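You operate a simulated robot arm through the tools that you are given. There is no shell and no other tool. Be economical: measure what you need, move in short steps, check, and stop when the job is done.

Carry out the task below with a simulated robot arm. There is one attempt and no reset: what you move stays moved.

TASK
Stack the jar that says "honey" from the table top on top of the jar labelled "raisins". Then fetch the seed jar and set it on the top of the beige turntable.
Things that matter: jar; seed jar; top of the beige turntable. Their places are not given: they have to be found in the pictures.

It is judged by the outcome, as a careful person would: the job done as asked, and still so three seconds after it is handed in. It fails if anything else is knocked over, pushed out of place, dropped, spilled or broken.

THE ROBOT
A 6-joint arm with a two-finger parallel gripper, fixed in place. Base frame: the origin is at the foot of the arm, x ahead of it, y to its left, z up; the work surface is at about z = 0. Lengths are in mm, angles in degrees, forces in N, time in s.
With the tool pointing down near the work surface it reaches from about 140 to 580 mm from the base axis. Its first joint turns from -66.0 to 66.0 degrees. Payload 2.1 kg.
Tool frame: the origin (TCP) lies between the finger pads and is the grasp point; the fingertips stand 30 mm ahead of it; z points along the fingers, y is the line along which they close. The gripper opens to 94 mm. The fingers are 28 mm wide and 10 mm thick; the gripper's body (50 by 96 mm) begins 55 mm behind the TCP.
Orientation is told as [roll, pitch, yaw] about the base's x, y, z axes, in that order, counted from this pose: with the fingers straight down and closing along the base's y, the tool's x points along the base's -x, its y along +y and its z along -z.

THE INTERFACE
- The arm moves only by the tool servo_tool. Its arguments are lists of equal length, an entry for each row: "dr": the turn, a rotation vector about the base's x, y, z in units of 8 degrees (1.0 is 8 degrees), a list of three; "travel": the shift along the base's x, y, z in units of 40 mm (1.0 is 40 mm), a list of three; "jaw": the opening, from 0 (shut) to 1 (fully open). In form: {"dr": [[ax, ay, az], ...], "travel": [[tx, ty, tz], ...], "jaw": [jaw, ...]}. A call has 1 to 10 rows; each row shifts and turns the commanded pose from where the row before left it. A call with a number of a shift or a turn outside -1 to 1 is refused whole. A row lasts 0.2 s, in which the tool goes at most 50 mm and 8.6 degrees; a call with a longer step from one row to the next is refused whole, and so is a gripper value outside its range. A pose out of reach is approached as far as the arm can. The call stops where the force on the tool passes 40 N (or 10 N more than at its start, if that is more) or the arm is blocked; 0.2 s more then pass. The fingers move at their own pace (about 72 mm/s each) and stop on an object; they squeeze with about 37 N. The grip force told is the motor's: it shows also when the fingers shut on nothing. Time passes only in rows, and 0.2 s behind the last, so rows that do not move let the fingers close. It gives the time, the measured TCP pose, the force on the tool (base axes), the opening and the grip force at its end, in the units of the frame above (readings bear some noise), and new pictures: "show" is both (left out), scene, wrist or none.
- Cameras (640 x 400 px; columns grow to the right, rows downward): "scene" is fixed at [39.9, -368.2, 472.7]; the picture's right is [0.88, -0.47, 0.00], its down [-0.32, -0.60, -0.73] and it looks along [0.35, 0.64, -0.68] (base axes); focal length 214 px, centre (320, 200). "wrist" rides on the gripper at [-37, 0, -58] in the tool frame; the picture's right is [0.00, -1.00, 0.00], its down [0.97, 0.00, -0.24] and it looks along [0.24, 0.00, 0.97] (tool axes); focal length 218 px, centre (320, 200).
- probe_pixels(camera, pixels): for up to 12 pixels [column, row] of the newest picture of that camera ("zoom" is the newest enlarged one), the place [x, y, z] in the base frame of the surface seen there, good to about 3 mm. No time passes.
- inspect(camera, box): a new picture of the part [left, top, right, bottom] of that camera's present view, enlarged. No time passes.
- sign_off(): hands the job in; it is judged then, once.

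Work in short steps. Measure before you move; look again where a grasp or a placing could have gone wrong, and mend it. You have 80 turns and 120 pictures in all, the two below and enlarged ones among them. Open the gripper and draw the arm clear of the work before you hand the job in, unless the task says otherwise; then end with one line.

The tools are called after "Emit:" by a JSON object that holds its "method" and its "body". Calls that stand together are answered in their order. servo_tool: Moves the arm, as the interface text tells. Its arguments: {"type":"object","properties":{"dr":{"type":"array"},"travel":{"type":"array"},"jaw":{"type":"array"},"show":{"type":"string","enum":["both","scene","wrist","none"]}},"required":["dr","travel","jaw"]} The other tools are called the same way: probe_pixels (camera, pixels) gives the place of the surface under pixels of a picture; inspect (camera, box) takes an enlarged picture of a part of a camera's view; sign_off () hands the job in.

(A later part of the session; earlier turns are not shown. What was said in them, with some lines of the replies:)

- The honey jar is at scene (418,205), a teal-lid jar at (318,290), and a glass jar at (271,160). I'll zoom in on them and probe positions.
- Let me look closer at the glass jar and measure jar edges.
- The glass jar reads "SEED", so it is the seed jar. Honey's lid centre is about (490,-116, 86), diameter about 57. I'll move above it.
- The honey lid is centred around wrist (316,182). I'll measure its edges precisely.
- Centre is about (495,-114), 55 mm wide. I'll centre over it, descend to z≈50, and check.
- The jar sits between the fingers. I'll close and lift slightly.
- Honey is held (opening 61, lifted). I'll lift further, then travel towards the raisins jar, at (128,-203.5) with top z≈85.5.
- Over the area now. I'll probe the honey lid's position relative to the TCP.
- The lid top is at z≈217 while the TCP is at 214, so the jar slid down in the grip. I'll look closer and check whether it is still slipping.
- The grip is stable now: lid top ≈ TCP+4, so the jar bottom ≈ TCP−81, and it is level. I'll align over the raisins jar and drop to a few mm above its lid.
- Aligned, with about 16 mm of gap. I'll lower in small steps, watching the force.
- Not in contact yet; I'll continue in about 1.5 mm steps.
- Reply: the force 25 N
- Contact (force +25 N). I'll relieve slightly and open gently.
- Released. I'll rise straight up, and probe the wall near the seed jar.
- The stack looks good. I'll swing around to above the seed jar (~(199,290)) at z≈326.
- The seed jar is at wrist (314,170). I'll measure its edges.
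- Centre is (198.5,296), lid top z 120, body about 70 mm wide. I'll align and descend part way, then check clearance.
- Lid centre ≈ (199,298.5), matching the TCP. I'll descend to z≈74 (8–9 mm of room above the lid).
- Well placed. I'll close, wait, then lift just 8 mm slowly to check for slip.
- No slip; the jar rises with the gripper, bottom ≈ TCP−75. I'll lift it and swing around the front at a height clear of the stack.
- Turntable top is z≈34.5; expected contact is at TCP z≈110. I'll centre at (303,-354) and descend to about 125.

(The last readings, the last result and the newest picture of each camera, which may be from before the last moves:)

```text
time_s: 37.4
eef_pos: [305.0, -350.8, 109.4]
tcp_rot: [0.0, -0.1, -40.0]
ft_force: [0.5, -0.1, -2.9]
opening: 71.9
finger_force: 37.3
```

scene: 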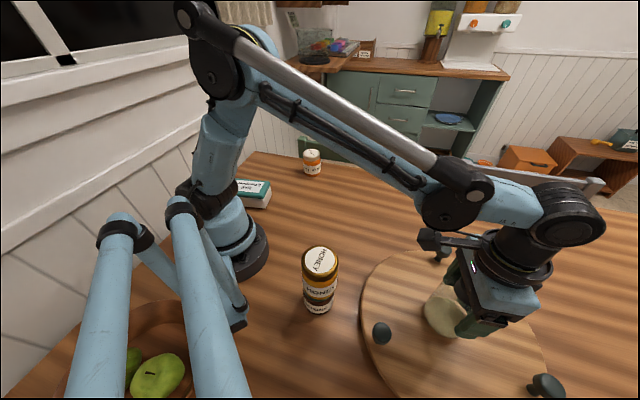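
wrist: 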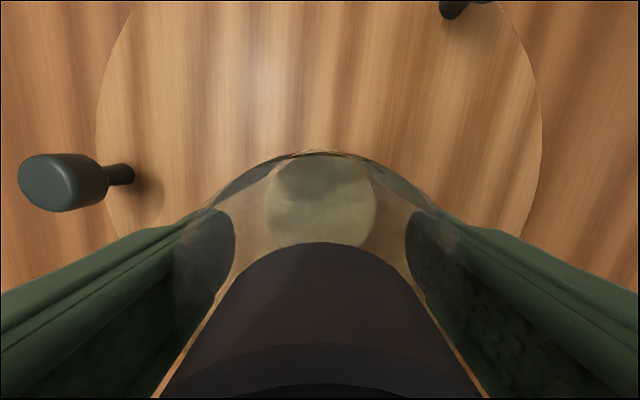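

Emit:
{"method": "servo_tool", "body": {"dr": [[0, 0, 0], [0, 0, 0]], "travel": [[0, 0, -0.025], [0, 0, 0]], "jaw": [0, 0], "show": "none"}}

```text
time_s: 38.0
eef_pos: [304.4, -351.4, 109.7]
tcp_rot: [0.0, -0.1, -40.0]
ft_force: [0.6, 1.6, 0.4]
opening: 72.1
finger_force: 37.1
```

Emit:
{"method": "servo_tool", "body": {"dr": [[0, 0, 0], [0, 0, 0]], "travel": [[0, 0, -0.015], [0, 0, 0]], "jaw": [0, 0], "show": "none"}}

```text
time_s: 38.6
eef_pos: [304.3, -351.2, 109.8]
tcp_rot: [-0.2, -0.2, -40.1]
ft_force: [-0.1, -5.9, 18.6]
opening: 71.9
finger_force: 37.1
```

Firm contact. I'll relieve slightly, open gradually, then rise straight up.

Emit:
{"method": "servo_tool", "body": {"dr": [[0, 0, 0], [0, 0, 0], [0, 0, 0], [0, 0, 0], [0, 0, 0], [0, 0, 0]], "travel": [[0, 0, 0.012], [0, 0, 0], [0, 0, 0], [0, 0, 0], [0, 0, 0], [0, 0, 0]], "jaw": [0, 0.78, 0.85, 0.95, 1, 1], "show": "wrist"}}

```text
time_s: 40.0
eef_pos: [305.1, -350.2, 110.5]
tcp_rot: [0.0, -0.1, -40.0]
ft_force: [0.5, 0.3, 0.2]
opening: 93.9
finger_force: 0.1
```

wrist: 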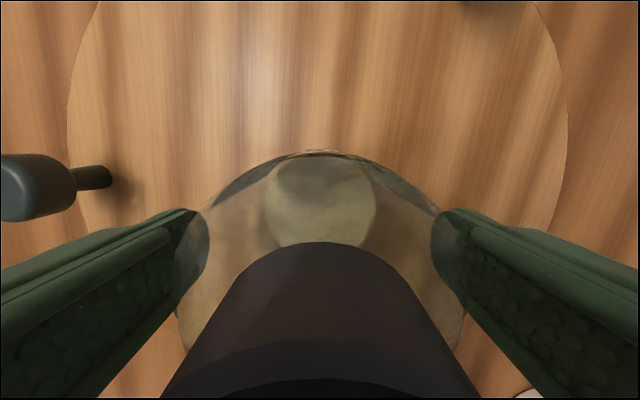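

Emit:
{"method": "servo_tool", "body": {"dr": [[0, 0, 0], [0, 0, 0], [0, 0, 0], [0, 0, 0], [0, 0, 0], [0, 0, 0], [0, 0, 0]], "travel": [[0, 0, 0.3], [0, 0, 0.8], [0, 0, 0.9], [0, 0, 0.9], [0, 0, 0.9], [0, 0, 0.9], [0, 0, 0.9]], "jaw": [1, 1, 1, 1, 1, 1, 1], "show": "none"}}

Emit:
{"method": "servo_tool", "body": {"dr": [[0, 0, 0.5], [0, 0, 0.5], [0, 0, 0.5], [0, 0, 0.5], [0, 0, 0.5], [0, 0, 0.5], [0, 0, 0.5], [0, 0, 0.5], [0, 0, 0.5], [0, 0, 0.5]], "travel": [[0.1, 0.85, 0], [0.1, 0.85, 0], [0.1, 0.85, 0], [0.1, 0.85, 0], [0.1, 0.85, 0], [0.1, 0.85, 0], [0.1, 0.85, 0], [0.1, 0.85, 0], [0.1, 0.85, 0], [0.1, 0.85, 0]], "jaw": [1, 1, 1, 1, 1, 1, 1, 1, 1, 1]}}

Emit:
{"method": "inspect", "body": {"camera": "scene", "box": [270, 200, 590, 400]}}

```text
time_s: 41.6
eef_pos: [306.4, -349.1, 334.8]
tcp_rot: [0.0, -0.2, -40.0]
ft_force: [1.1, 0.2, -0.2]
opening: 93.9
finger_force: 0.0
```

```text
time_s: 43.8
eef_pos: [344.5, -9.8, 333.3]
tcp_rot: [0.1, -0.1, -0.1]
ft_force: [-0.2, -0.4, 0.0]
opening: 93.7
finger_force: 0.0
```

scene: 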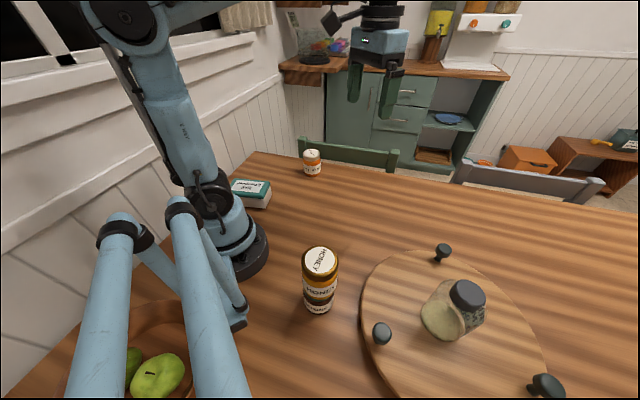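
wrist: 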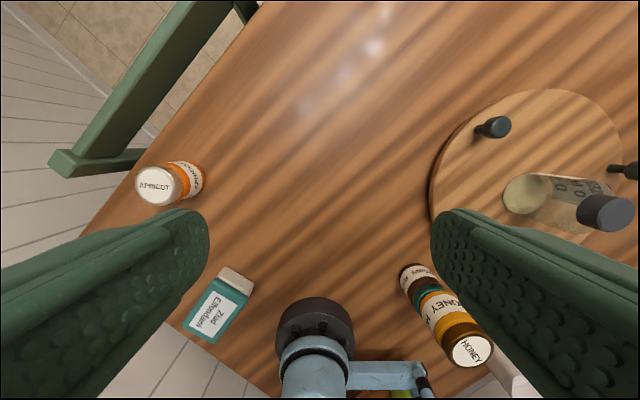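

```text
2.00 times, centred on (430, 300) of scene
```

zoom: 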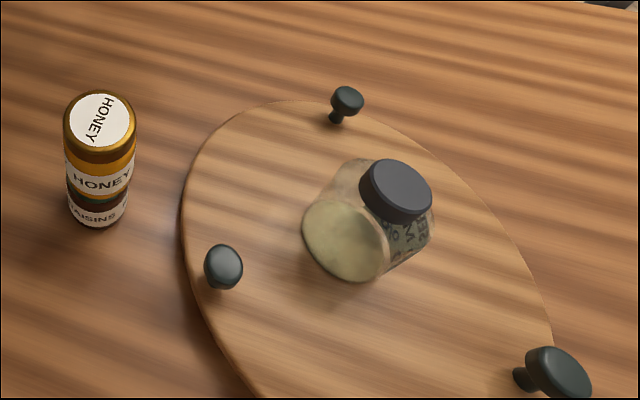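

Checking that both jars stand upright.

Emit:
{"method": "probe_pixels", "body": {"camera": "scene", "pixels": [[468, 293], [460, 285], [478, 298], [428, 320], [320, 258], [312, 258], [329, 258]]}}

```text
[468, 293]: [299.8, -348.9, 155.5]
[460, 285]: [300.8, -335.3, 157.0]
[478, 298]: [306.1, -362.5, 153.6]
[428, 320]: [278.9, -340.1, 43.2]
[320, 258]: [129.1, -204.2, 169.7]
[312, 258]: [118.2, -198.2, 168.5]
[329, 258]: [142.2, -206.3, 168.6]
```

Both jars are upright: the seed jar lid is at z≈155 near the turntable's centre, and the honey lid is at z≈170 over the raisins jar. The arm is clear with the gripper open, so I'm handing in.

Emit:
{"method": "sign_off", "body": {}}

```text
The job is handed in.
```

The honey jar is stacked on the raisins jar, and the seed jar stands near the centre of the beige turntable. I saw nothing else moved, and the job is handed in.
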